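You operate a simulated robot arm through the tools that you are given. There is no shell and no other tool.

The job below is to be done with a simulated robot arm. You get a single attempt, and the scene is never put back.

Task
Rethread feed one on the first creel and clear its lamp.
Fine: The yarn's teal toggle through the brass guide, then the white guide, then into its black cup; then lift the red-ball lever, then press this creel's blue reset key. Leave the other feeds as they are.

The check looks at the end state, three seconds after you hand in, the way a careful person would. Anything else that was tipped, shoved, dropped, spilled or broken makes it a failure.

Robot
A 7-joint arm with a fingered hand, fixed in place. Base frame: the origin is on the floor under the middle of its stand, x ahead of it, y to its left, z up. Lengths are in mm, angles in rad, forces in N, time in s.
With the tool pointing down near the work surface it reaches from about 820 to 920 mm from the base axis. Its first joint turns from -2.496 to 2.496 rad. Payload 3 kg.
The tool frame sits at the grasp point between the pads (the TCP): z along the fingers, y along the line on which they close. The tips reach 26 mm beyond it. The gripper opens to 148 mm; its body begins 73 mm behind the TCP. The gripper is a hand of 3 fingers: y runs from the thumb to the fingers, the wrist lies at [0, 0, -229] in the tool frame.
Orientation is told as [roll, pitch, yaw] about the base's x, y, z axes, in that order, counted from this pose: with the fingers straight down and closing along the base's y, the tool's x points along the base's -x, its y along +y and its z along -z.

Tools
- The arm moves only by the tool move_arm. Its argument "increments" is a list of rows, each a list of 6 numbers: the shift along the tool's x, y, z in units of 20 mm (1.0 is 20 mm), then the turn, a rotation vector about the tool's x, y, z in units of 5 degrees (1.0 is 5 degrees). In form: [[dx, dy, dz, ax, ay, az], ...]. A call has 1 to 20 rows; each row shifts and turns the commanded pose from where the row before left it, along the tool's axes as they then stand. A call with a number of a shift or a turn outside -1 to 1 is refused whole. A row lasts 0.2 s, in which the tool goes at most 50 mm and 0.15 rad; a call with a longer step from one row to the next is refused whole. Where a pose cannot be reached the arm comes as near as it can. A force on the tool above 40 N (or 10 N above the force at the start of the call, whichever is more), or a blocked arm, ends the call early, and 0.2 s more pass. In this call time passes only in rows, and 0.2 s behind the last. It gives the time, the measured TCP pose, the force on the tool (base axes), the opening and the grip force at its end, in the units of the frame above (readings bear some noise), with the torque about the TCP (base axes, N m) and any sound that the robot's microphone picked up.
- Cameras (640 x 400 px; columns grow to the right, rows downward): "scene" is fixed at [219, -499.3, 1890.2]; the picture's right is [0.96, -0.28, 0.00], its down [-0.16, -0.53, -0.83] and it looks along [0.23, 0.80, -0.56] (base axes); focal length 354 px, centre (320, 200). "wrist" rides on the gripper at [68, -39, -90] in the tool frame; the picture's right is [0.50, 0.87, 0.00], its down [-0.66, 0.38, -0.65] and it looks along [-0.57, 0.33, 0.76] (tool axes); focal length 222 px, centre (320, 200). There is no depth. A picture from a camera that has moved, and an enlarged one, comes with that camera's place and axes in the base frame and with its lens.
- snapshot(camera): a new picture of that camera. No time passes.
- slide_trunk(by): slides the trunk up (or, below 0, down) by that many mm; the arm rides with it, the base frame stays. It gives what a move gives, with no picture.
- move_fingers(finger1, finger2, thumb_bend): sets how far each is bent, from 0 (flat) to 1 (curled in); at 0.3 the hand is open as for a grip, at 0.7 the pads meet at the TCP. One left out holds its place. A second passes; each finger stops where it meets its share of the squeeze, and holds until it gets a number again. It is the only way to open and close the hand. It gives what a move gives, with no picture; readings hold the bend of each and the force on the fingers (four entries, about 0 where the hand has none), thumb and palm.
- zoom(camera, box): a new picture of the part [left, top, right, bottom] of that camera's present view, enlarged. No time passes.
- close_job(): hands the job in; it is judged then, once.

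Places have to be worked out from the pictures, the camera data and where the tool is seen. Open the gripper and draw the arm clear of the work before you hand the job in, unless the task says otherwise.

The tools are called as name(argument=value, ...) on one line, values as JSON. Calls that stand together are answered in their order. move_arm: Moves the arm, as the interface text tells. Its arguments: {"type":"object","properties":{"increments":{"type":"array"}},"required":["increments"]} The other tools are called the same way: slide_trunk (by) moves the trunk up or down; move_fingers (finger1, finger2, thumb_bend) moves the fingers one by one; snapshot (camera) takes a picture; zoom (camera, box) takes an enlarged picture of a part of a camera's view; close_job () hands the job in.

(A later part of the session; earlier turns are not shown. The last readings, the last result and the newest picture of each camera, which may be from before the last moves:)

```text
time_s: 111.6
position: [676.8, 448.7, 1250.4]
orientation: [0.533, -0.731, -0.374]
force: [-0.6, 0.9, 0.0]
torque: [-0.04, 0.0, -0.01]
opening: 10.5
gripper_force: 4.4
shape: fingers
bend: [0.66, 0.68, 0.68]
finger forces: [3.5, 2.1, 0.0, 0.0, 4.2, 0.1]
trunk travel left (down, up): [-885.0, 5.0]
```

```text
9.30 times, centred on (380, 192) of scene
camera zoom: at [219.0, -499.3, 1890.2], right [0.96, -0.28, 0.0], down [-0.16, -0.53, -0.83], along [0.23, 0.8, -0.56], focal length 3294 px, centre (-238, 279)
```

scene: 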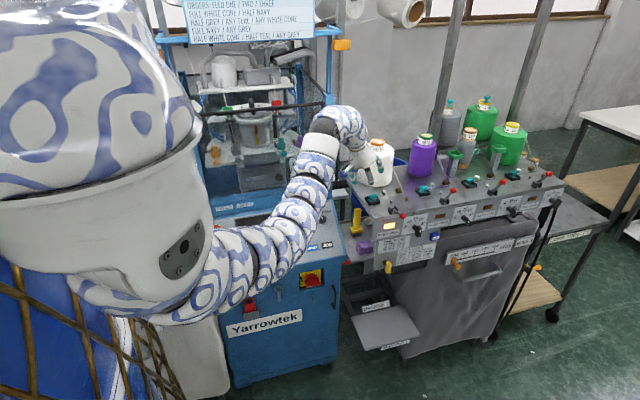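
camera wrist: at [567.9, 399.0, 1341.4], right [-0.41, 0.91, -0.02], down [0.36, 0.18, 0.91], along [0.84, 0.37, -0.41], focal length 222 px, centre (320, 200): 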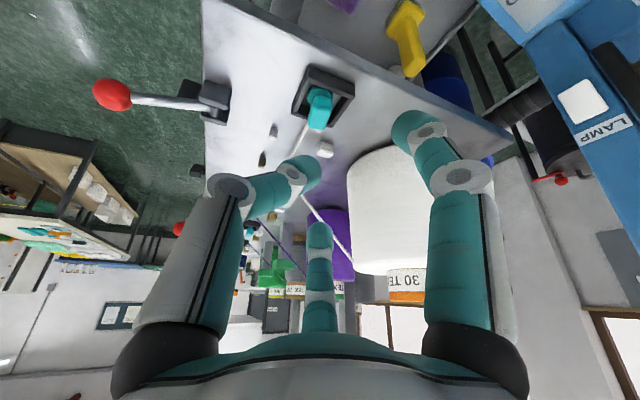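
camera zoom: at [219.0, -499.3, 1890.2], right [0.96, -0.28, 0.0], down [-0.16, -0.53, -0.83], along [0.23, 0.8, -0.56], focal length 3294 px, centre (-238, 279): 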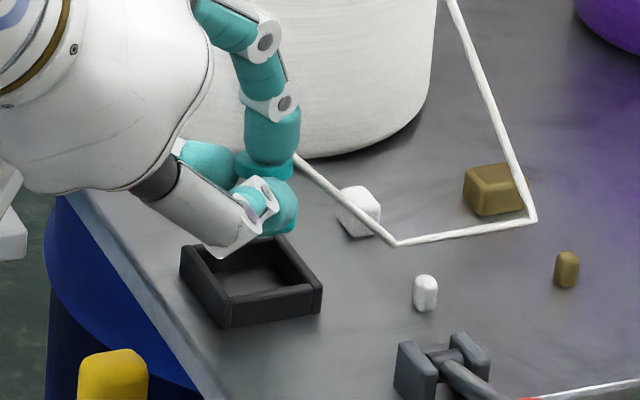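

The inverted toggle is centred over the cup at about (692.6, 453.3). I'll lower it 22 mm into the cup and check.

move_arm(increments=[[0.25, -0.142, 0.24, 0, 0, 0], [0.25, -0.142, 0.24, 0, 0, 0], [0.25, -0.142, 0.24, 0, 0, 0]])

zoom(camera="wrist", box=[220, 20, 420, 200])

zoom(camera="scene", box=[350, 170, 410, 213])

```text
time_s: 112.4
position: [676.8, 449.8, 1227.1]
orientation: [0.532, -0.728, -0.372]
force: [0.6, -0.7, 0.3]
torque: [0.0, -0.01, -0.03]
opening: 10.8
gripper_force: 5.4
shape: fingers
bend: [0.66, 0.68, 0.68]
finger forces: [3.6, 2.1, 0.0, 0.0, 4.3, 0.1]
trunk travel left (down, up): [-885.0, 5.0]
```

```text
2.22 times, centred on (320, 110) of wrist
camera zoom: at [565.4, 408.2, 1225.2], right [-0.35, 0.94, -0.01], down [-0.02, 0.0, 1.0], along [0.94, 0.35, 0.02], focal length 494 px, centre (320, 400)
```

zoom: 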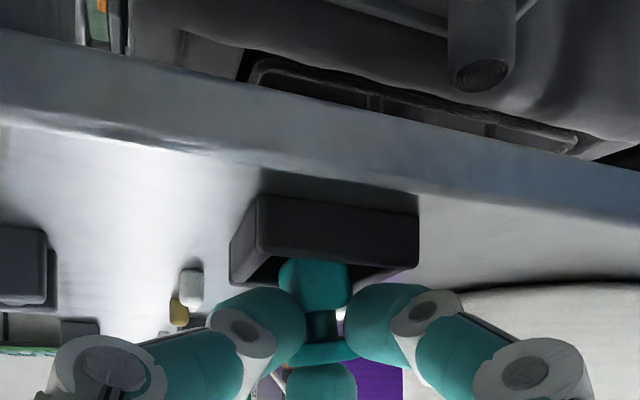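

```text
9.30 times, centred on (380, 192) of scene
camera zoom: at [219.0, -499.3, 1890.2], right [0.96, -0.28, 0.0], down [-0.16, -0.53, -0.83], along [0.23, 0.8, -0.56], focal length 3294 px, centre (-238, 279)
```

zoom: 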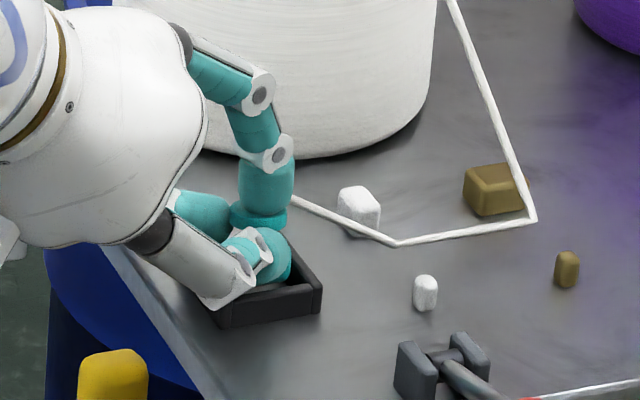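

The head is inside the cup. I'll open the thumb and finger 1 first, while finger 2 still rests on top keeping it down, then lift finger 2.

move_fingers(finger1=0.62, thumb_bend=0.635)

zoom(camera="wrist", box=[220, 20, 420, 200])

zoom(camera="scene", box=[350, 170, 410, 213])

```text
time_s: 113.4
position: [676.5, 449.8, 1227.4]
orientation: [0.532, -0.732, -0.374]
force: [0.2, -0.3, -0.6]
torque: [0.01, -0.01, 0.01]
opening: 21.3
gripper_force: 0.0
shape: fingers
bend: [0.62, 0.71, 0.63]
finger forces: [0.1, 0.0, 0.0, 0.0, 0.0, 0.0]
trunk travel left (down, up): [-885.0, 5.0]
```

```text
2.22 times, centred on (320, 110) of wrist
camera zoom: at [565.5, 408.3, 1225.5], right [-0.35, 0.94, -0.01], down [-0.02, 0.0, 1.0], along [0.94, 0.35, 0.02], focal length 494 px, centre (320, 400)
```

zoom: 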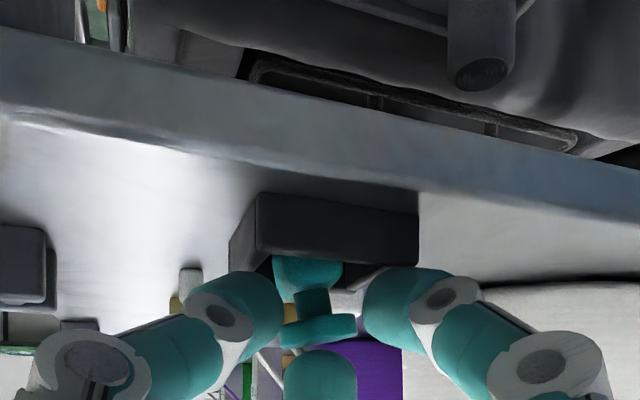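

```text
9.30 times, centred on (380, 192) of scene
camera zoom: at [219.0, -499.3, 1890.2], right [0.96, -0.28, 0.0], down [-0.16, -0.53, -0.83], along [0.23, 0.8, -0.56], focal length 3294 px, centre (-238, 279)
```

zoom: 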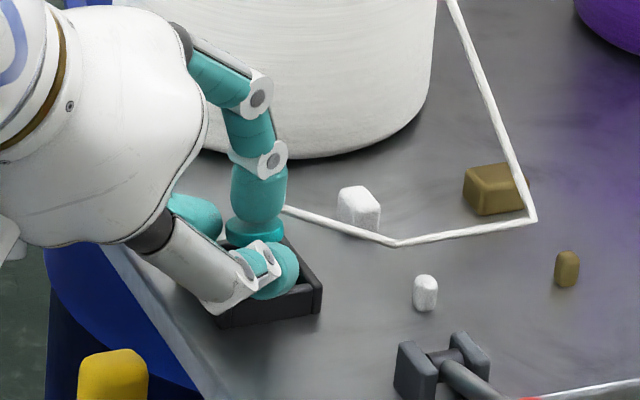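

It's in the cup, slightly tilted, with no finger force on it. Now I'll lift finger 2 away.

move_fingers(finger2=0.58)

zoom(camera="wrist", box=[220, 20, 420, 200])

zoom(camera="scene", box=[350, 170, 410, 213])

```text
time_s: 114.4
position: [677.1, 450.1, 1226.9]
orientation: [0.532, -0.731, -0.373]
force: [0.7, -0.2, -0.6]
torque: [0.02, -0.02, -0.03]
opening: 21.3
gripper_force: 0.0
shape: fingers
bend: [0.62, 0.57, 0.63]
finger forces: [0.0, 0.0, 0.0, 0.1, 0.0, 0.0]
trunk travel left (down, up): [-885.0, 5.0]
```

```text
2.22 times, centred on (320, 110) of wrist
camera zoom: at [565.5, 408.3, 1225.5], right [-0.35, 0.94, -0.01], down [-0.02, 0.0, 1.0], along [0.94, 0.35, 0.02], focal length 494 px, centre (320, 400)
```

zoom: 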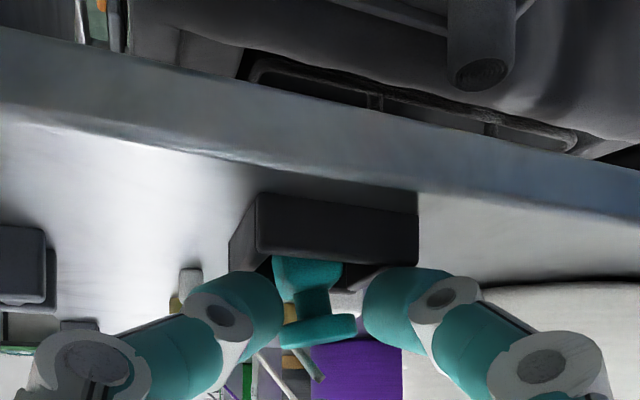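

```text
9.30 times, centred on (380, 192) of scene
camera zoom: at [219.0, -499.3, 1890.2], right [0.96, -0.28, 0.0], down [-0.16, -0.53, -0.83], along [0.23, 0.8, -0.56], focal length 3294 px, centre (-238, 279)
```

zoom: 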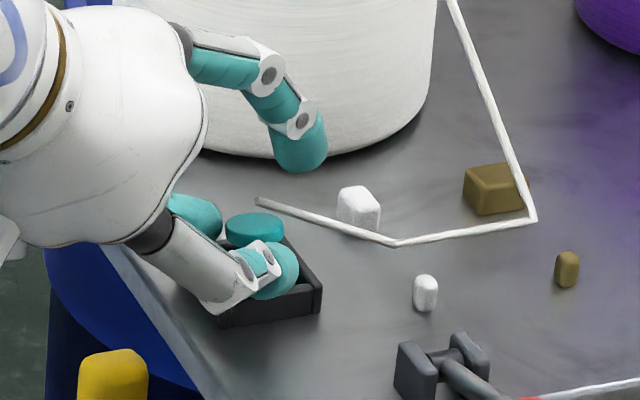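

It stands in the cup by itself. I'll back straight out along the tool axis so the fingers clear the disc.

move_arm(increments=[[0, 0, -0.3, 0, 0, 0], [0, 0, -0.5, 0, 0, 0], [0, 0, -0.8, 0, 0, 0], [0, 0, -1, 0, 0, 0], [0, 0, -1, 0, 0, 0]])

zoom(camera="wrist", box=[220, 20, 420, 200])

zoom(camera="scene", box=[355, 175, 405, 213])

```text
time_s: 115.6
position: [624.9, 431.4, 1275.1]
orientation: [0.535, -0.731, -0.373]
force: [1.0, -0.3, -1.0]
torque: [-0.01, 0.01, 0.0]
opening: 21.1
gripper_force: 0.0
shape: fingers
bend: [0.62, 0.57, 0.63]
finger forces: [0.1, 0.1, 0.1, 0.0, 0.0, 0.0]
trunk travel left (down, up): [-885.0, 5.0]
```

```text
2.22 times, centred on (320, 110) of wrist
camera zoom: at [513.3, 389.5, 1272.2], right [-0.35, 0.94, -0.01], down [-0.02, 0.0, 1.0], along [0.94, 0.35, 0.02], focal length 494 px, centre (320, 400)
```

zoom: 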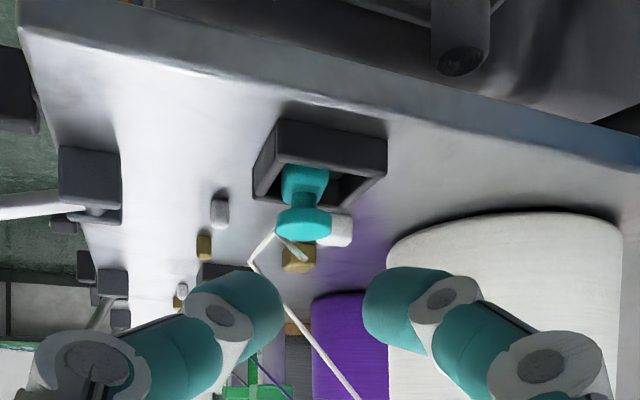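

```text
10.53 times, centred on (380, 194) of scene
camera zoom: at [219.0, -499.3, 1890.2], right [0.96, -0.28, 0.0], down [-0.16, -0.53, -0.83], along [0.23, 0.8, -0.56], focal length 3728 px, centre (-312, 263)
```

zoom: 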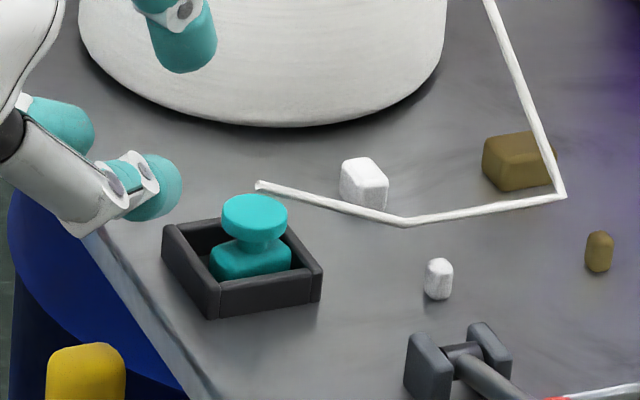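

The toggle sits in the cup upside-down but stable, and the strand runs through both guides. Now I'll test the lever again: open the fingers and go to the ball's standoff point.

move_fingers(finger1=0.53, finger2=0.5, thumb_bend=0.53)

move_arm(increments=[[-0.2, -0.967, -0.4, 0, 0, 0], [-0.474, -0.967, -0.033, 0, 0, 0], [-0.474, -0.967, -0.033, 0, 0, 0], [-0.474, -0.967, -0.033, 0, 0, 0], [-0.474, -0.967, -0.033, 0, 0, 0], [-0.574, -0.967, 0.1, 0, 0, 0], [-0.65, -0.967, 0.2, 0, 0, 0]])

zoom(camera="wrist", box=[220, 60, 420, 200])

```text
time_s: 116.6
position: [624.7, 431.6, 1274.7]
orientation: [0.532, -0.732, -0.372]
force: [1.2, 0.2, 0.4]
torque: [-0.03, -0.02, 0.01]
opening: 51.9
gripper_force: 0.1
shape: fingers
bend: [0.53, 0.5, 0.53]
finger forces: [0.1, 0.1, 0.0, 0.0, 0.0, 0.0]
trunk travel left (down, up): [-885.0, 5.0]
```

```text
time_s: 118.2
position: [669.9, 285.2, 1269.5]
orientation: [0.534, -0.731, -0.373]
force: [-0.4, 0.1, 0.1]
torque: [0.01, 0.02, 0.01]
opening: 51.7
gripper_force: 0.0
shape: fingers
bend: [0.53, 0.5, 0.53]
finger forces: [0.0, 0.0, 0.1, 0.0, 0.0, 0.0]
trunk travel left (down, up): [-885.0, 5.0]
```

```text
2.86 times, centred on (320, 130) of wrist
camera zoom: at [557.9, 244.0, 1268.7], right [-0.35, 0.94, -0.01], down [-0.02, 0.0, 1.0], along [0.94, 0.35, 0.02], focal length 635 px, centre (320, 400)
```

zoom: 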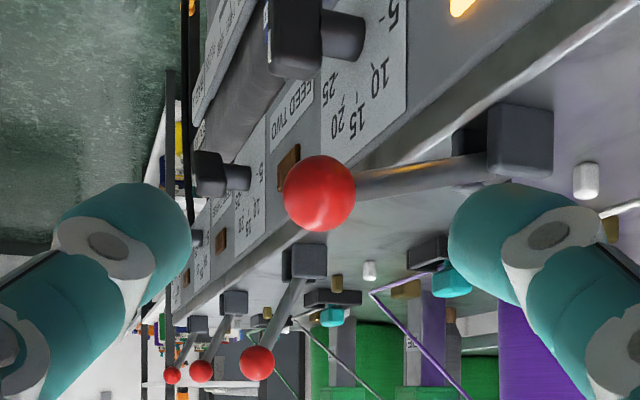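

The ball is straight ahead again. I'll advance to enclose it and close.

move_arm(increments=[[0.014, -0.009, 0.69, 0, 0, 0], [0.014, -0.009, 0.69, 0, 0, 0], [0.014, -0.009, 0.69, 0, 0, 0], [0.014, -0.009, 0.69, 0, 0, 0], [0.014, -0.009, 0.69, 0, 0, 0]])

move_fingers(finger1=0.64, finger2=0.64, thumb_bend=0.64)

zoom(camera="wrist", box=[220, 80, 420, 240])

```text
time_s: 119.4
position: [717.3, 303.4, 1227.2]
orientation: [0.536, -0.732, -0.374]
force: [0.6, 0.2, -0.2]
torque: [0.02, 0.0, 0.01]
opening: 51.8
gripper_force: 0.1
shape: fingers
bend: [0.53, 0.5, 0.53]
finger forces: [0.0, 0.0, 0.0, 0.0, 0.0, 0.0]
trunk travel left (down, up): [-885.0, 5.0]
```

```text
time_s: 120.4
position: [718.5, 304.5, 1225.9]
orientation: [0.534, -0.732, -0.374]
force: [0.2, -1.2, 0.1]
torque: [-0.02, 0.01, 0.03]
opening: 17.8
gripper_force: 0.1
shape: fingers
bend: [0.64, 0.64, 0.64]
finger forces: [0.0, 0.1, 0.0, 0.0, 0.2, 0.0]
trunk travel left (down, up): [-885.0, 5.0]
```

```text
2.50 times, centred on (320, 160) of wrist
camera zoom: at [606.3, 262.2, 1223.9], right [-0.35, 0.94, -0.01], down [-0.02, 0.0, 1.0], along [0.94, 0.35, 0.02], focal length 555 px, centre (320, 300)
```

zoom: 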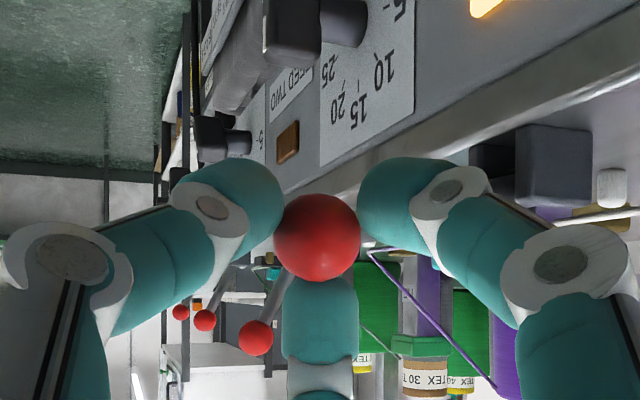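

The ball is caged. I'll lift it through the arc to about 70° and listen.

move_arm(increments=[[-0.323, 0.414, -0.315, 0, 0, 0], [-0.26, 0.47, -0.254, 0, 0, 0], [-0.194, 0.53, -0.192, 0, 0, 0], [-0.128, 0.568, -0.128, 0, 0, 0], [-0.05, 0.589, -0.055, 0, 0, 0], [0.005, 0.415, 0, 0, 0, 0]])

move_fingers(finger1=0.56, finger2=0.54, thumb_bend=0.56)

zoom(camera="scene", box=[370, 170, 450, 230])

zoom(camera="wrist", box=[220, 80, 420, 240])

```text
time_s: 121.8
position: [716.9, 350.6, 1273.6]
orientation: [0.532, -0.731, -0.373]
force: [0.0, -0.4, -0.3]
torque: [-0.03, 0.02, 0.02]
opening: 17.4
gripper_force: 0.1
shape: fingers
bend: [0.64, 0.64, 0.64]
finger forces: [0.0, 0.1, 0.0, 0.0, 0.1, 0.1]
trunk travel left (down, up): [-885.0, 5.0]
```

```text
time_s: 122.8
position: [717.8, 350.4, 1273.3]
orientation: [0.532, -0.731, -0.374]
force: [0.4, -0.4, -0.5]
torque: [-0.03, 0.01, -0.04]
opening: 42.2
gripper_force: 0.0
shape: fingers
bend: [0.56, 0.54, 0.56]
finger forces: [0.0, 0.0, 0.0, 0.1, 0.0, 0.1]
trunk travel left (down, up): [-885.0, 5.0]
```

```text
6.67 times, centred on (410, 200) of scene
camera zoom: at [219.0, -499.3, 1890.2], right [0.96, -0.28, 0.0], down [-0.16, -0.53, -0.83], along [0.23, 0.8, -0.56], focal length 2361 px, centre (-280, 200)
```

zoom: 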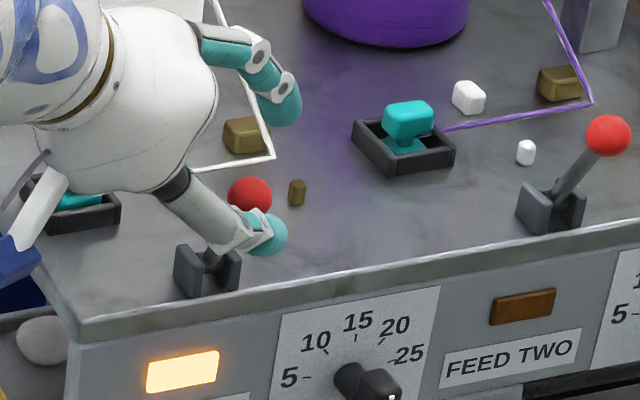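

```text
2.50 times, centred on (320, 160) of wrist
camera zoom: at [605.5, 308.6, 1271.0], right [-0.35, 0.94, -0.01], down [-0.02, 0.0, 1.0], along [0.94, 0.35, 0.02], focal length 555 px, centre (320, 300)
```

zoom: 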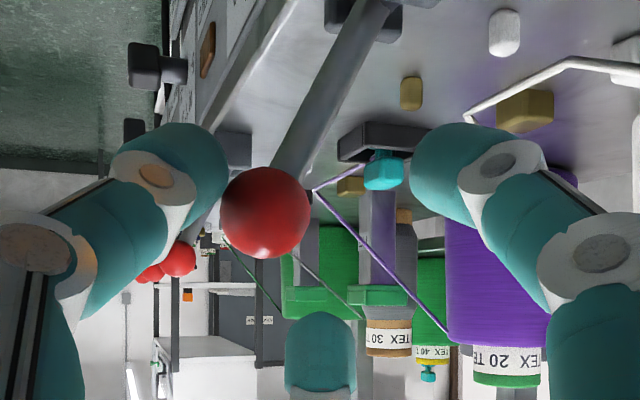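

The ball is at about 63° again, close to the thumb. I'll move the thumb well away to see if it stays this time.

move_fingers(finger1=0.48, finger2=0.46, thumb_bend=0.44)

zoom(camera="scene", box=[370, 170, 450, 230])

zoom(camera="wrist", box=[180, 60, 420, 240])

```text
time_s: 123.8
position: [717.0, 350.3, 1272.1]
orientation: [0.533, -0.732, -0.372]
force: [-0.4, -0.4, -0.3]
torque: [-0.02, -0.02, 0.02]
opening: 75.3
gripper_force: 0.8
shape: fingers
bend: [0.48, 0.46, 0.44]
finger forces: [0.0, 0.0, 0.0, 0.0, 0.2, 0.0]
trunk travel left (down, up): [-885.0, 5.0]
```

```text
6.67 times, centred on (410, 200) of scene
camera zoom: at [219.0, -499.3, 1890.2], right [0.96, -0.28, 0.0], down [-0.16, -0.53, -0.83], along [0.23, 0.8, -0.56], focal length 2361 px, centre (-280, 200)
```

zoom: 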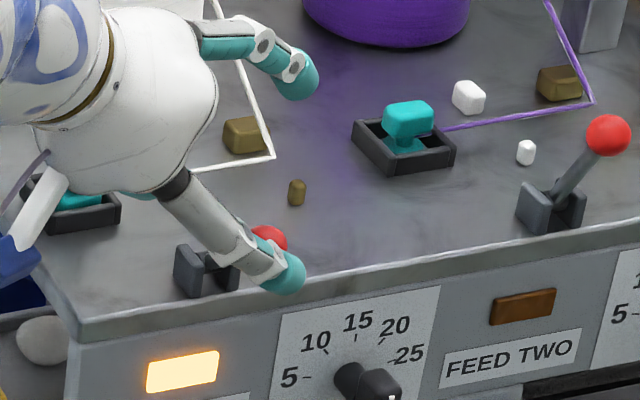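

```text
2.22 times, centred on (300, 150) of wrist
camera zoom: at [605.5, 308.6, 1271.0], right [-0.35, 0.94, -0.01], down [-0.02, 0.0, 1.0], along [0.94, 0.35, 0.02], focal length 494 px, centre (364, 311)
```

zoom: 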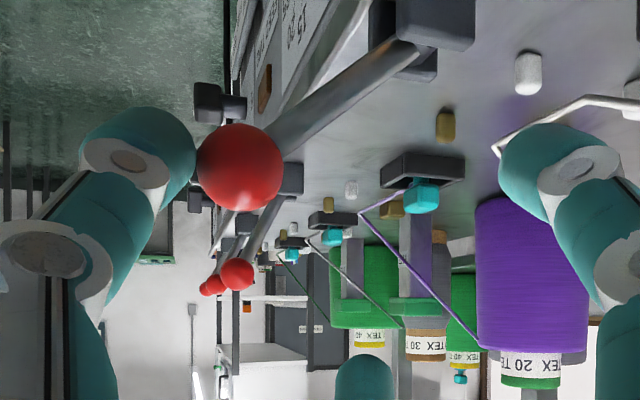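

The lever still won't hold with the toggle inverted, so it must be seated upright like the others. I'll let the lever down and back away, then turn the toggle over on the free deck area in front of the cup.

move_fingers(finger1=0.45, finger2=0.4, thumb_bend=0.3)

move_arm(increments=[[0, 0, -1, 0, 0, 0], [0, 0, -1, 0, 0, 0], [0, 0, -1, 0, 0, 0]])

zoom(camera="scene", box=[345, 165, 445, 235])

zoom(camera="wrist", box=[200, 0, 480, 180])

```text
time_s: 124.8
position: [717.0, 349.4, 1273.0]
orientation: [0.533, -0.731, -0.374]
force: [0.5, -0.8, -0.1]
torque: [0.02, 0.02, -0.01]
opening: 103.3
gripper_force: 0.1
shape: fingers
bend: [0.45, 0.4, 0.3]
finger forces: [0.0, 0.0, 0.0, 0.0, 0.0, 0.0]
trunk travel left (down, up): [-885.0, 5.0]
```

```text
time_s: 125.6
position: [672.9, 332.8, 1311.0]
orientation: [0.532, -0.733, -0.373]
force: [-0.3, -0.5, 0.8]
torque: [0.01, 0.03, 0.01]
opening: 103.1
gripper_force: 0.0
shape: fingers
bend: [0.45, 0.4, 0.3]
finger forces: [0.0, 0.1, 0.1, 0.0, 0.0, 0.1]
trunk travel left (down, up): [-885.0, 5.0]
```

```text
5.71 times, centred on (395, 200) of scene
camera zoom: at [219.0, -499.3, 1890.2], right [0.96, -0.28, 0.0], down [-0.16, -0.53, -0.83], along [0.23, 0.8, -0.56], focal length 2024 px, centre (-109, 200)
```

zoom: 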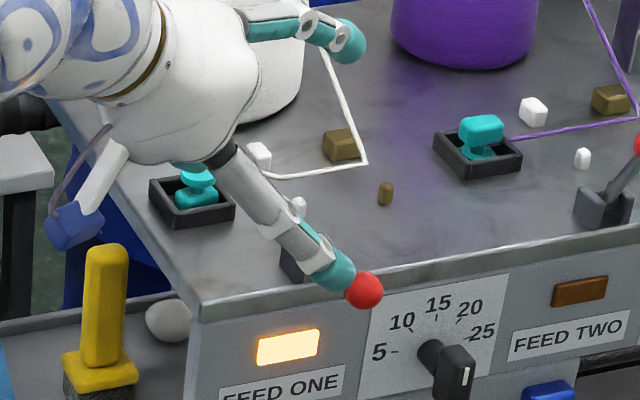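

```text
2.22 times, centred on (340, 90) of wrist
camera zoom: at [561.5, 291.8, 1308.7], right [-0.35, 0.94, -0.01], down [-0.02, 0.0, 1.0], along [0.94, 0.35, 0.02], focal length 494 px, centre (276, 444)
```

zoom: 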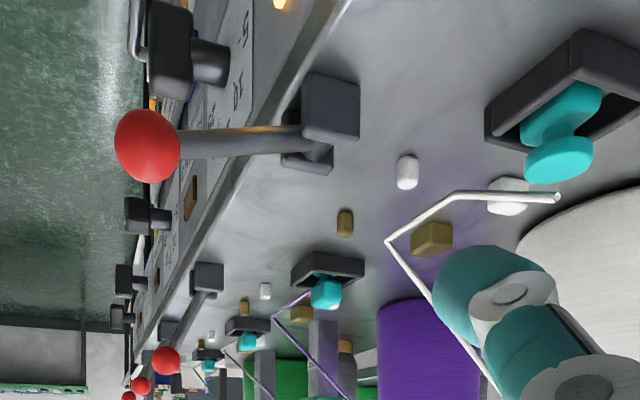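

The picture shows why: the strand's end follows the toggle's foot, so foot-up leaves that end high. It has to stand foot-down. I'll turn the tool nearly straight down here, to prepare for handling it lying on its side and to check that pose is reachable.

move_arm(increments=[[0, 0, 0, 0.42, 0.87, -0.15], [0, 0, 0, 0.42, 0.87, -0.15], [0, 0, 0, 0.42, 0.87, -0.15], [0, 0, 0, 0.42, 0.87, -0.15], [0, 0, 0, 0.42, 0.87, -0.15], [0, 0, 0, 0.42, 0.87, -0.15], [0, 0, 0, 0.42, 0.87, -0.15], [0, 0, 0, 0.42, 0.87, -0.15], [0, 0, 0, 0.42, 0.87, -0.15]])

snapshot(camera="scene")

snapshot(camera="wrist")

```text
time_s: 127.6
position: [674.9, 332.8, 1311.1]
orientation: [0.048, -0.104, -0.043]
force: [0.6, 0.0, 1.1]
torque: [0.01, 0.01, 0.0]
opening: 103.7
gripper_force: 0.1
shape: fingers
bend: [0.45, 0.4, 0.3]
finger forces: [0.1, 0.0, 0.0, 0.1, 0.1, 0.0]
trunk travel left (down, up): [-885.0, 5.0]
```

```text
taken
```

scene: 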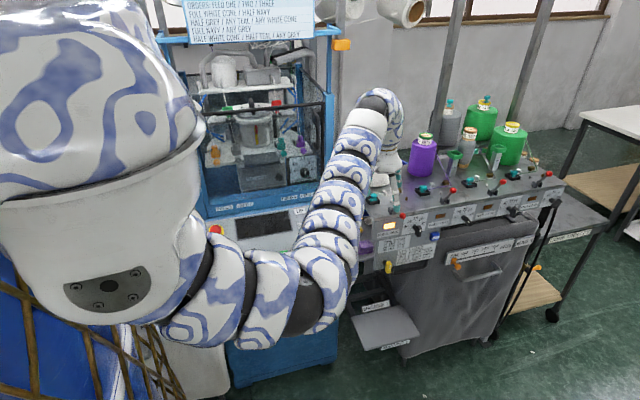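

```text
taken
camera wrist: at [597.3, 292.8, 1391.2], right [-0.46, 0.89, -0.01], down [0.6, 0.32, 0.74], along [0.66, 0.33, -0.68], focal length 222 px, centre (320, 200)
```

wrist: 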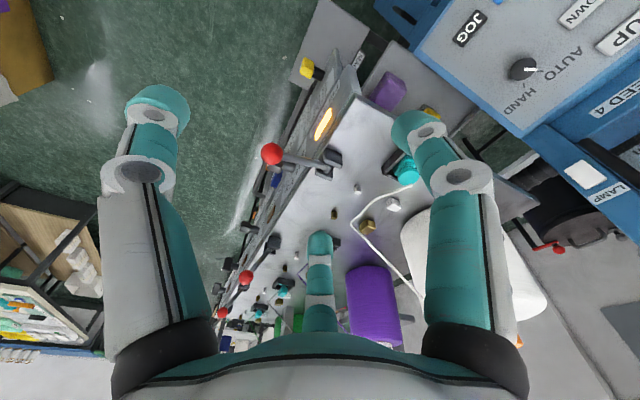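

Nearly straight down is reachable here. Pointing straight down, three fingers around the round disc is an ideal concentric grip. I'll set a 45 mm opening and move over the cup.

move_fingers(finger1=0.55, finger2=0.55, thumb_bend=0.55)

move_arm(increments=[[-0.072, 0.96, 0.23, 0, 0, 0], [-0.072, 0.96, 0.23, 0, 0, 0], [-0.072, 0.96, 0.23, 0, 0, 0], [-0.072, 0.96, 0.23, 0, 0, 0], [-0.072, 0.96, 0.23, 0, 0, 0], [-0.072, 0.96, 0.23, 0, 0, 0]])

zoom(camera="wrist", box=[220, 60, 420, 240])

zoom(camera="scene", box=[345, 155, 415, 213])

```text
time_s: 128.6
position: [675.6, 333.7, 1311.1]
orientation: [0.046, -0.107, -0.041]
force: [-0.2, 0.2, -0.1]
torque: [0.0, -0.02, 0.0]
opening: 46.1
gripper_force: 0.1
shape: fingers
bend: [0.55, 0.55, 0.55]
finger forces: [0.0, 0.0, 0.0, 0.0, 0.0, 0.1]
trunk travel left (down, up): [-885.0, 5.0]
```

```text
time_s: 130.0
position: [691.1, 449.2, 1289.3]
orientation: [0.048, -0.107, -0.045]
force: [0.6, -1.0, -0.2]
torque: [-0.04, 0.01, 0.02]
opening: 45.9
gripper_force: 0.1
shape: fingers
bend: [0.55, 0.55, 0.55]
finger forces: [0.0, 0.0, 0.0, 0.1, 0.0, 0.0]
trunk travel left (down, up): [-885.0, 5.0]
```

```text
2.22 times, centred on (320, 150) of wrist
camera zoom: at [612.4, 409.9, 1370.1], right [-0.46, 0.89, -0.01], down [0.6, 0.32, 0.74], along [0.66, 0.33, -0.68], focal length 494 px, centre (320, 311)
```

zoom: 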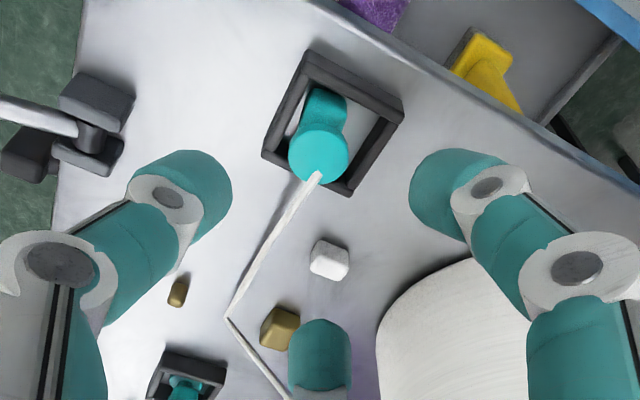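

```text
6.90 times, centred on (380, 184) of scene
camera zoom: at [219.0, -499.3, 1890.2], right [0.96, -0.28, 0.0], down [-0.16, -0.53, -0.83], along [0.23, 0.8, -0.56], focal length 2442 px, centre (-94, 310)
```

zoom: 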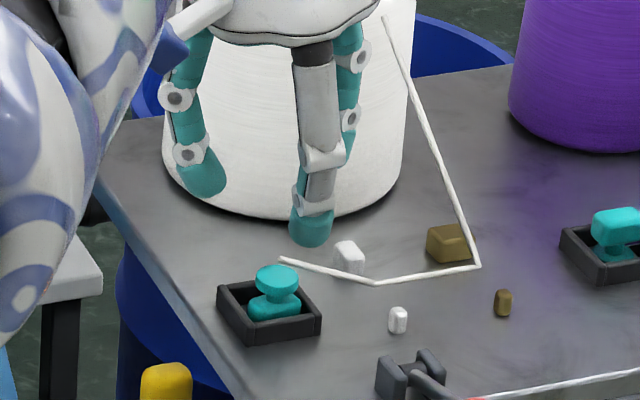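

The disc is at (693.3, 449.6) and the hand is centred over it within a millimetre. I'll descend 57 mm vertically.

move_arm(increments=[[0.074, -0.034, 0.72, 0, 0, 0], [0.074, -0.034, 0.72, 0, 0, 0], [0.074, -0.034, 0.72, 0, 0, 0], [0.07, -0.03, 0.68, 0, 0, 0]])

zoom(camera="wrist", box=[220, 60, 420, 240])

zoom(camera="scene", box=[345, 165, 405, 213])

```text
time_s: 131.0
position: [691.0, 449.8, 1232.9]
orientation: [0.047, -0.106, -0.041]
force: [0.4, 0.0, 0.9]
torque: [0.06, 0.0, 0.02]
opening: 46.1
gripper_force: 0.0
shape: fingers
bend: [0.55, 0.55, 0.55]
finger forces: [0.1, 0.1, 0.0, 0.0, 0.0, 0.0]
trunk travel left (down, up): [-885.0, 5.0]
```

```text
2.22 times, centred on (320, 150) of wrist
camera zoom: at [612.5, 409.0, 1312.9], right [-0.46, 0.89, -0.01], down [0.59, 0.32, 0.74], along [0.66, 0.33, -0.68], focal length 494 px, centre (320, 311)
```

zoom: 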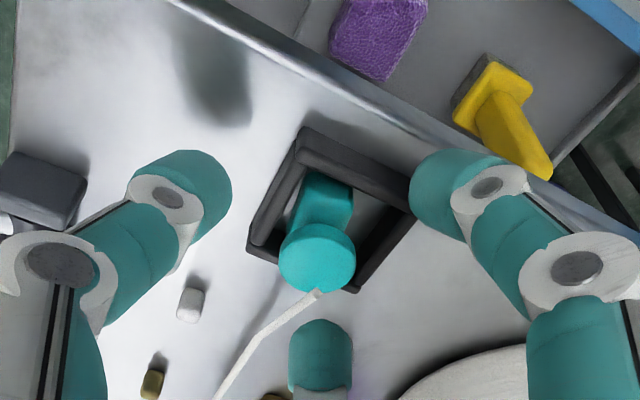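

```text
8.33 times, centred on (375, 189) of scene
camera zoom: at [219.0, -499.3, 1890.2], right [0.96, -0.28, 0.0], down [-0.16, -0.53, -0.83], along [0.23, 0.8, -0.56], focal length 2951 px, centre (-138, 292)
```

zoom: 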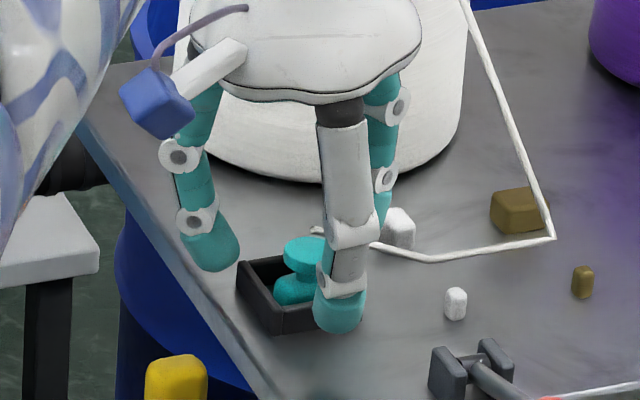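

The disc sits right in the middle of the three fingertips. Closing on it now.

move_fingers(finger1=0.7, finger2=0.7, thumb_bend=0.7)

zoom(camera="wrist", box=[220, 60, 420, 240])

zoom(camera="scene", box=[345, 165, 405, 213])

```text
time_s: 132.0
position: [690.3, 448.5, 1232.6]
orientation: [0.045, -0.105, -0.042]
force: [0.3, 0.9, -0.3]
torque: [-0.01, 0.0, 0.0]
opening: 12.9
gripper_force: 7.5
shape: fingers
bend: [0.65, 0.65, 0.67]
finger forces: [4.7, 4.5, 0.0, 0.0, 5.3, 0.0]
trunk travel left (down, up): [-885.0, 5.0]
```

```text
2.22 times, centred on (320, 150) of wrist
camera zoom: at [612.3, 409.1, 1313.2], right [-0.46, 0.89, -0.01], down [0.59, 0.32, 0.74], along [0.66, 0.33, -0.68], focal length 494 px, centre (320, 311)
```

zoom: 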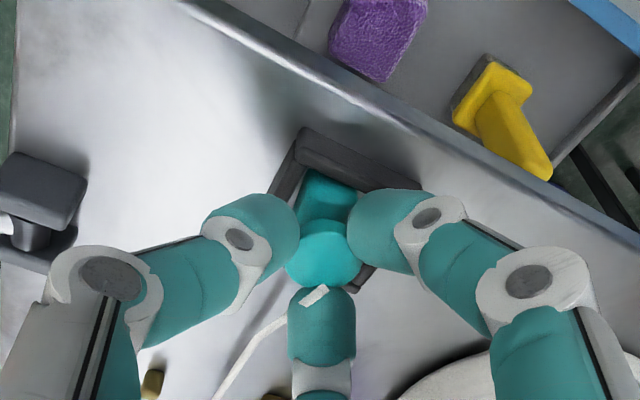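

```text
8.33 times, centred on (375, 189) of scene
camera zoom: at [219.0, -499.3, 1890.2], right [0.96, -0.28, 0.0], down [-0.16, -0.53, -0.83], along [0.23, 0.8, -0.56], focal length 2951 px, centre (-138, 292)
```

zoom: 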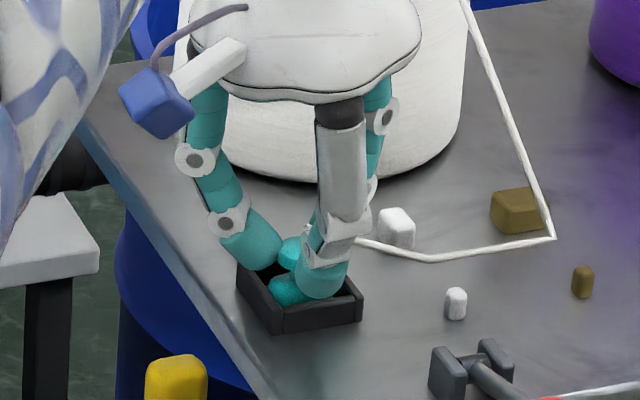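

An ideal grip: about 4.7, 4.5 and 5.3 N around the disc. I'll lift it 60 mm and carry it to the free deck area in front of the cup.

move_arm(increments=[[-0.03, 0.015, -0.3, 0, 0, 0], [-0.09, 0.042, -0.87, 0, 0, 0], [-0.09, 0.042, -0.87, 0, 0, 0], [-0.09, 0.042, -0.93, 0, 0, 0], [0.15, -0.7, 0, 0, 0, 0], [0.15, -0.75, 0, 0, 0, 0], [0.15, -0.75, 0, 0, 0, 0], [0.15, -0.7, 0, 0, 0, 0]])

zoom(camera="scene", box=[345, 155, 425, 223])

zoom(camera="wrist", box=[200, 40, 440, 240])

```text
time_s: 133.8
position: [675.1, 391.3, 1289.0]
orientation: [0.048, -0.106, -0.044]
force: [-0.4, 0.3, 0.7]
torque: [0.01, 0.0, -0.02]
opening: 13.0
gripper_force: 6.5
shape: fingers
bend: [0.65, 0.65, 0.67]
finger forces: [4.6, 4.3, 0.1, 0.0, 5.2, 0.0]
trunk travel left (down, up): [-885.0, 5.0]
```

```text
5.88 times, centred on (385, 189) of scene
camera zoom: at [219.0, -499.3, 1890.2], right [0.96, -0.28, 0.0], down [-0.16, -0.53, -0.83], along [0.23, 0.8, -0.56], focal length 2083 px, centre (-62, 265)
```

zoom: 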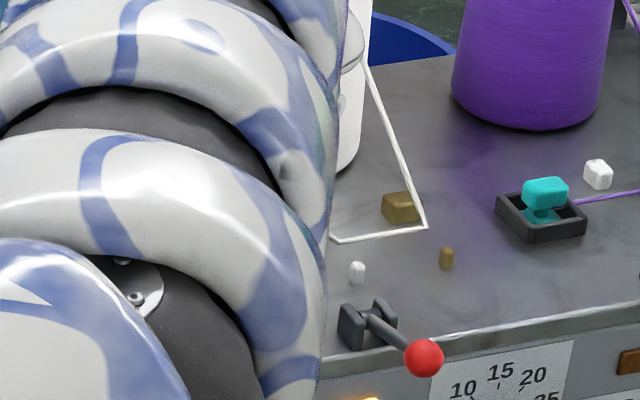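

```text
2.00 times, centred on (320, 140) of wrist
camera zoom: at [596.5, 350.9, 1369.1], right [-0.46, 0.89, -0.01], down [0.59, 0.32, 0.74], along [0.66, 0.33, -0.68], focal length 444 px, centre (320, 320)
```

zoom: 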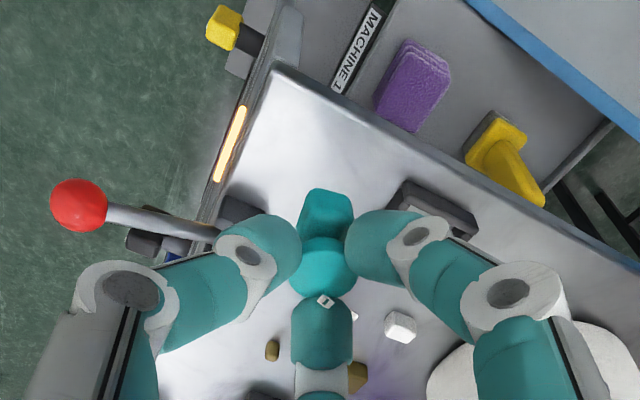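

The toggle is held over open deck; the arm blocks the fixed camera here, but the wrist view is clear. I'll now lean the hand outward in steps so the toggle's head swings outward, starting with 30°.

move_arm(increments=[[0.2, -0.2, 0, -0.5, -0.866, 0], [0.2, -0.2, 0, -0.5, -0.866, 0], [0.15, -0.15, 0, -0.5, -0.866, 0], [0, 0, 0, -0.5, -0.866, 0], [0, 0, 0, -0.5, -0.866, 0], [0, 0, 0, -0.5, -0.866, 0]])

snapshot(camera="scene")

zoom(camera="wrist", box=[200, 20, 440, 220])

```text
time_s: 135.2
position: [716.1, 416.5, 1286.1]
orientation: [0.259, -0.441, -0.095]
force: [-0.1, 0.6, 0.6]
torque: [-0.07, 0.0, -0.01]
opening: 12.7
gripper_force: 6.1
shape: fingers
bend: [0.65, 0.65, 0.67]
finger forces: [4.6, 3.5, 0.0, 0.1, 4.9, 0.0]
out of reach, approached as far as the arm can: row 3, 4, 5, 6
trunk travel left (down, up): [-885.0, 5.0]
```

```text
taken
```

scene: 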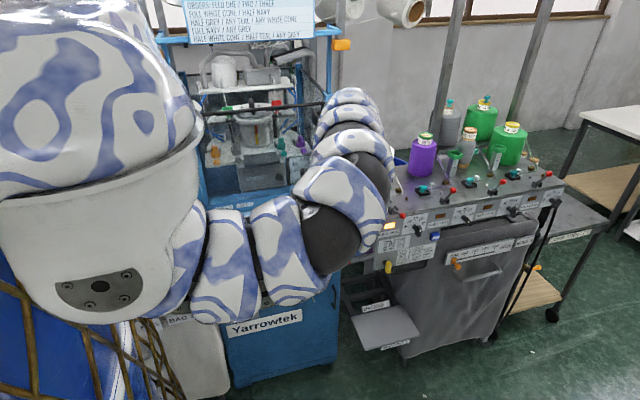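

```text
2.00 times, centred on (320, 120) of wrist
camera zoom: at [616.2, 364.5, 1326.4], right [-0.46, 0.89, -0.01], down [0.3, 0.17, 0.94], along [0.83, 0.43, -0.34], focal length 444 px, centre (320, 360)
```

zoom: 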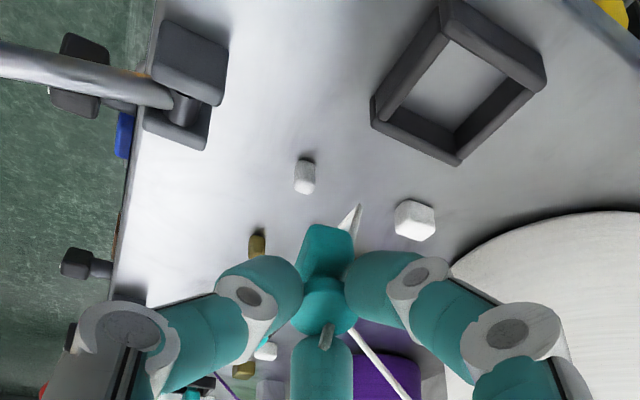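

In this fold of the arm, leaning pushes the hand outward instead. Earlier the larger leans worked after drawing back nearer the robot, so I'll pull the hand back and up away from the deck before leaning further.

move_arm(increments=[[0.56, -0.646, -0.606, 0, 0, 0], [0.56, -0.646, -0.606, 0, 0, 0], [0.56, -0.646, -0.606, 0, 0, 0], [0.56, -0.646, -0.606, 0, 0, 0], [0.56, -0.646, -0.606, 0, 0, 0]])

move_arm(increments=[[0, 0, 0, -0.45, -0.85, 0.05], [0, 0, 0, -0.45, -0.85, 0.05], [0, 0, 0, -0.45, -0.85, 0.05], [0, 0, 0, -0.45, -0.85, 0.05]])

snapshot(camera="scene")

snapshot(camera="wrist")

```text
time_s: 136.4
position: [710.9, 418.5, 1282.5]
orientation: [0.258, -0.441, -0.095]
force: [-0.1, -0.3, 0.7]
torque: [0.0, 0.0, -0.01]
opening: 12.6
gripper_force: 7.0
shape: fingers
bend: [0.65, 0.65, 0.67]
finger forces: [4.6, 3.5, 0.0, 0.1, 4.9, 0.0]
out of reach, approached as far as the arm can: row 1, 2, 3, 4, 5
trunk travel left (down, up): [-885.0, 5.0]
```

```text
time_s: 137.4
position: [738.4, 452.4, 1267.3]
orientation: [0.501, -0.712, -0.246]
force: [-0.4, 0.4, -0.2]
torque: [0.0, 0.01, 0.01]
opening: 12.0
gripper_force: 5.3
shape: fingers
bend: [0.65, 0.67, 0.67]
finger forces: [4.3, 3.0, 0.1, 0.0, 4.1, 0.1]
out of reach, approached as far as the arm can: row 1, 2, 3, 4
trunk travel left (down, up): [-885.0, 5.0]
```

```text
taken
```

scene: 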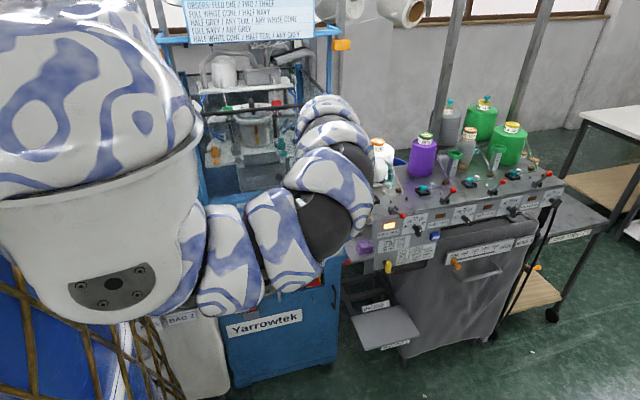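

```text
taken
camera wrist: at [630.9, 398.8, 1268.9], right [-0.45, 0.9, -0.01], down [0.01, 0.02, 1.0], along [0.9, 0.45, -0.01], focal length 222 px, centre (320, 200)
```

wrist: 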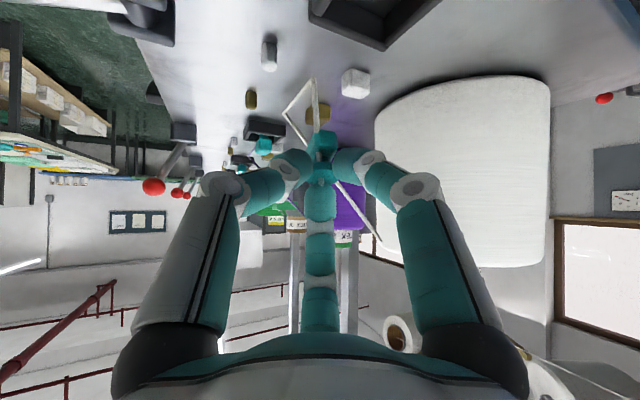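

The arm is in its elbow-out fold, which can't come close in. Earlier it unfolded smoothly when I went from above the cup toward −Y at this lean, so I'll retrace that: first back to above the cup, a little higher. The strand is still pinned at both guides.

move_arm(increments=[[0.357, 0.1, -0.712, 0, 0, 0], [0.357, 0.1, -0.712, 0, 0, 0], [0.357, 0.1, -0.712, 0, 0, 0], [0.357, 0.1, -0.712, 0, 0, 0]])

```text
time_s: 138.4
position: [703.6, 478.5, 1270.3]
orientation: [0.5, -0.713, -0.248]
force: [0.5, 0.4, 0.4]
torque: [0.01, 0.02, 0.01]
opening: 11.9
gripper_force: 5.5
shape: fingers
bend: [0.65, 0.67, 0.67]
finger forces: [4.2, 3.0, 0.0, 0.1, 4.0, 0.0]
out of reach, approached as far as the arm can: row 1, 2, 3, 4
trunk travel left (down, up): [-885.0, 5.0]
```

It slid sideways rather than inward. I'll restore the exact hand orientation I used before, which did reach above the cup, and then move there.

move_arm(increments=[[0, 0, 0, 0.29, -0.365, 0.425], [0, 0, 0, 0.29, -0.365, 0.425], [0.1, -0.3, -0.4, 0, 0, 0], [0.1, -0.3, -0.4, 0, 0, 0], [0.1, -0.4, -0.4, 0, 0, 0]])

snapshot(camera="wrist")

```text
time_s: 139.6
position: [693.0, 473.2, 1265.3]
orientation: [0.535, -0.728, -0.375]
force: [0.8, 0.3, -0.3]
torque: [0.01, 0.01, 0.0]
opening: 11.9
gripper_force: 5.1
shape: fingers
bend: [0.65, 0.67, 0.67]
finger forces: [4.1, 2.8, 0.0, 0.0, 4.2, 0.0]
out of reach, approached as far as the arm can: row 4, 5
trunk travel left (down, up): [-885.0, 5.0]
```

```text
taken
camera wrist: at [580.5, 431.3, 1262.8], right [-0.35, 0.94, 0.0], down [-0.02, 0.0, 1.0], along [0.94, 0.35, 0.02], focal length 222 px, centre (320, 200)
```

wrist: 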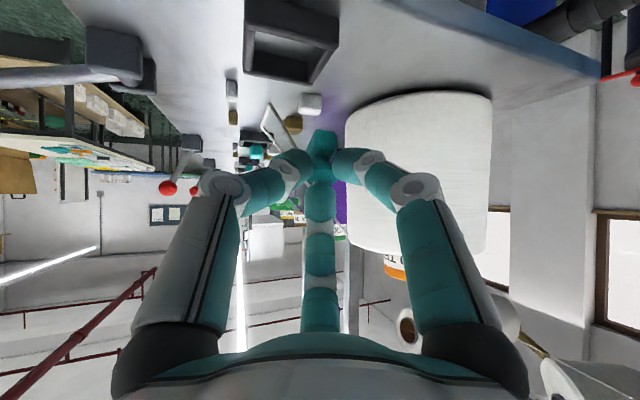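

I'll undo the steps the way I came: turn back to nearly straight down here, then go to the spot at (675, 333, 1311) where turning between straight-down and leaned worked smoothly.

move_arm(increments=[[0, 0, -0.3, 0.42, 0.87, -0.15], [0, 0, -0.3, 0.42, 0.87, -0.15], [0, 0, -0.3, 0.42, 0.87, -0.15], [0, 0, 0, 0.42, 0.87, -0.15], [0, 0, 0, 0.42, 0.87, -0.15], [0, 0, 0, 0.42, 0.87, -0.15], [0, 0, 0, 0.42, 0.87, -0.15], [0, 0, 0, 0.42, 0.87, -0.15], [0, 0, 0, 0.42, 0.87, -0.15]])

snapshot(camera="wrist")

snapshot(camera="scene")

```text
time_s: 141.6
position: [681.8, 466.2, 1277.9]
orientation: [0.046, -0.104, -0.044]
force: [-0.3, 0.4, -1.1]
torque: [-0.09, -0.07, -0.03]
opening: 11.0
gripper_force: 5.6
shape: fingers
bend: [0.65, 0.67, 0.68]
finger forces: [4.1, 2.8, 0.1, 0.0, 4.0, 0.0]
trunk travel left (down, up): [-885.0, 5.0]
```

```text
taken
camera wrist: at [603.1, 427.0, 1357.5], right [-0.47, 0.89, -0.01], down [0.6, 0.32, 0.74], along [0.65, 0.34, -0.68], focal length 222 px, centre (320, 200)
```

wrist: 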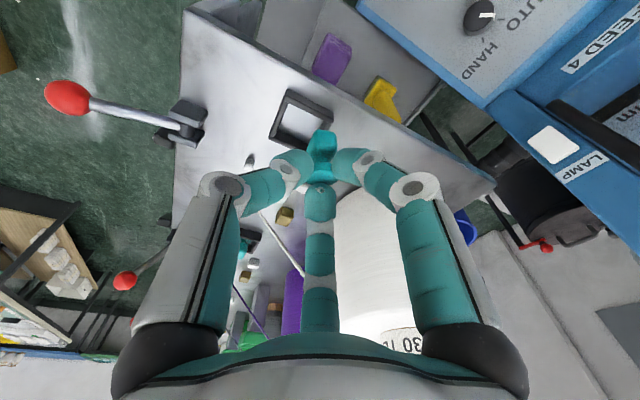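

```text
taken
```

scene: 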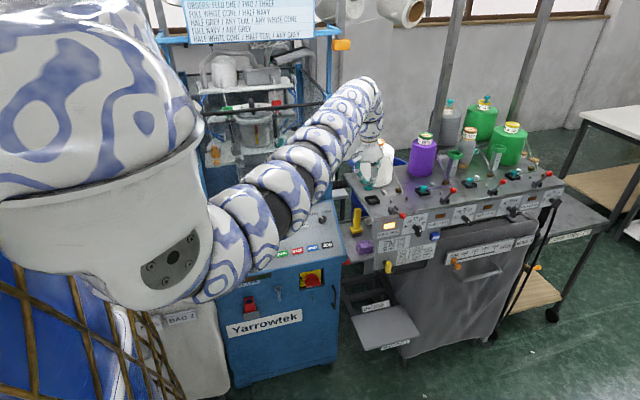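

The arm is unfolded again and the fixed camera is clear; the toggle is still held, head down. I'll go to the spot near (675, 333, 1311).

move_arm(increments=[[-0.015, -0.939, -0.281, 0, 0, 0], [-0.015, -0.939, -0.281, 0, 0, 0], [-0.015, -0.939, -0.281, 0, 0, 0], [-0.015, -0.939, -0.281, 0, 0, 0], [-0.015, -0.939, -0.281, 0, 0, 0], [-0.015, -0.939, -0.281, 0, 0, 0], [-0.015, -0.939, -0.281, 0, 0, 0]])

snapshot(camera="scene")

zoom(camera="wrist", box=[200, 40, 440, 240])

```text
time_s: 143.2
position: [674.6, 334.6, 1310.8]
orientation: [0.048, -0.107, -0.041]
force: [-0.7, -1.0, 0.5]
torque: [0.0, 0.0, 0.0]
opening: 11.1
gripper_force: 5.1
shape: fingers
bend: [0.65, 0.67, 0.68]
finger forces: [4.0, 2.9, 0.0, 0.0, 3.9, 0.0]
trunk travel left (down, up): [-885.0, 5.0]
```

```text
taken
```

scene: 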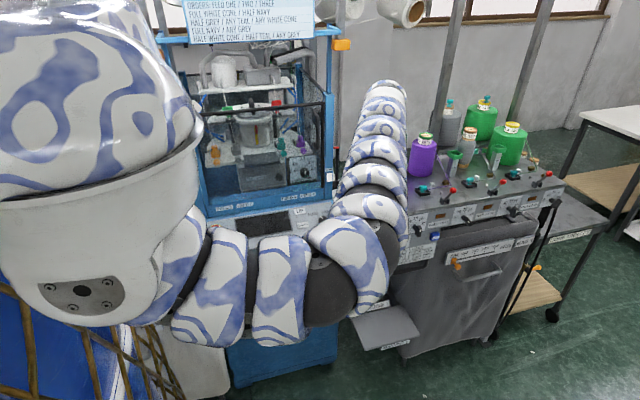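

```text
2.00 times, centred on (320, 140) of wrist
camera zoom: at [595.9, 294.9, 1390.4], right [-0.47, 0.89, -0.01], down [0.59, 0.32, 0.74], along [0.66, 0.34, -0.68], focal length 444 px, centre (320, 320)
```

zoom: 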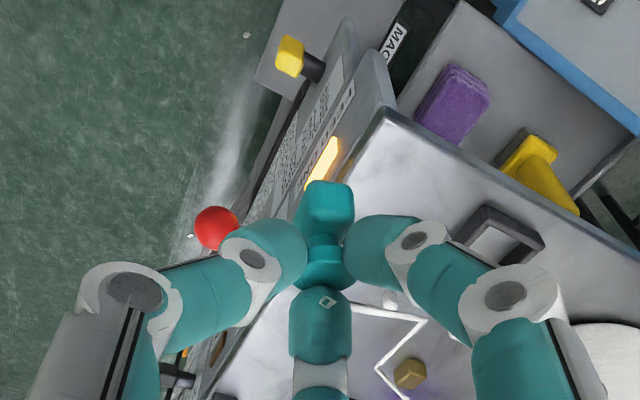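

I'm at the same spot, though with the elbow a bit further out. I'll try leaning outward here in small stages, holding position.

move_arm(increments=[[0, 0, 0, -0.42, -0.87, 0.15], [0, 0, 0, -0.42, -0.87, 0.15], [0, 0, 0, -0.42, -0.87, 0.15], [0, 0, 0, -0.42, -0.87, 0.15]])

```text
time_s: 144.2
position: [674.9, 335.2, 1310.0]
orientation: [0.049, -0.105, -0.043]
force: [0.4, -0.5, 0.0]
torque: [0.03, 0.0, 0.05]
opening: 10.9
gripper_force: 5.4
shape: fingers
bend: [0.65, 0.67, 0.68]
finger forces: [4.0, 2.9, 0.0, 0.1, 3.9, 0.0]
out of reach, approached as far as the arm can: row 1, 2, 3, 4
trunk travel left (down, up): [-885.0, 5.0]
```

No turn at all is possible from this fold, so I'll return to where the arm was well unfolded, above the cup, and repeat the sequence that worked earlier: lean 25° there first, then draw back while leaning further.

move_arm(increments=[[0.015, 0.939, 0.281, 0, 0, 0], [0.015, 0.939, 0.281, 0, 0, 0], [0.015, 0.939, 0.281, 0, 0, 0], [0.015, 0.939, 0.281, 0, 0, 0], [0.015, 0.939, 0.2, 0, 0, 0], [0.2, 0.8, 0.1, 0, 0, 0]])

snapshot(camera="scene")

```text
time_s: 145.6
position: [675.2, 445.3, 1287.0]
orientation: [0.047, -0.106, -0.042]
force: [-0.6, 1.0, -0.2]
torque: [-0.02, -0.01, 0.0]
opening: 11.1
gripper_force: 5.4
shape: fingers
bend: [0.65, 0.67, 0.68]
finger forces: [3.9, 2.9, 0.0, 0.0, 3.8, 0.0]
trunk travel left (down, up): [-885.0, 5.0]
```

```text
taken
```

scene: 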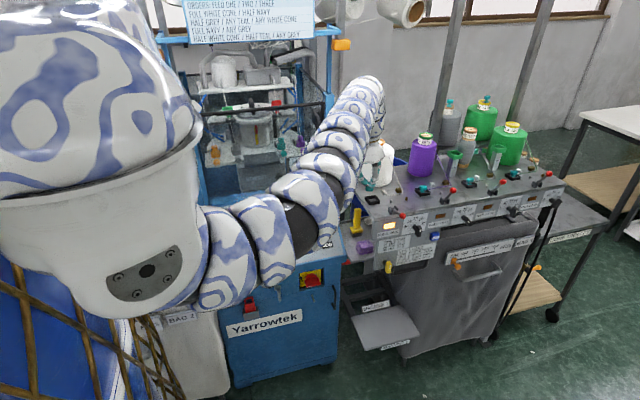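

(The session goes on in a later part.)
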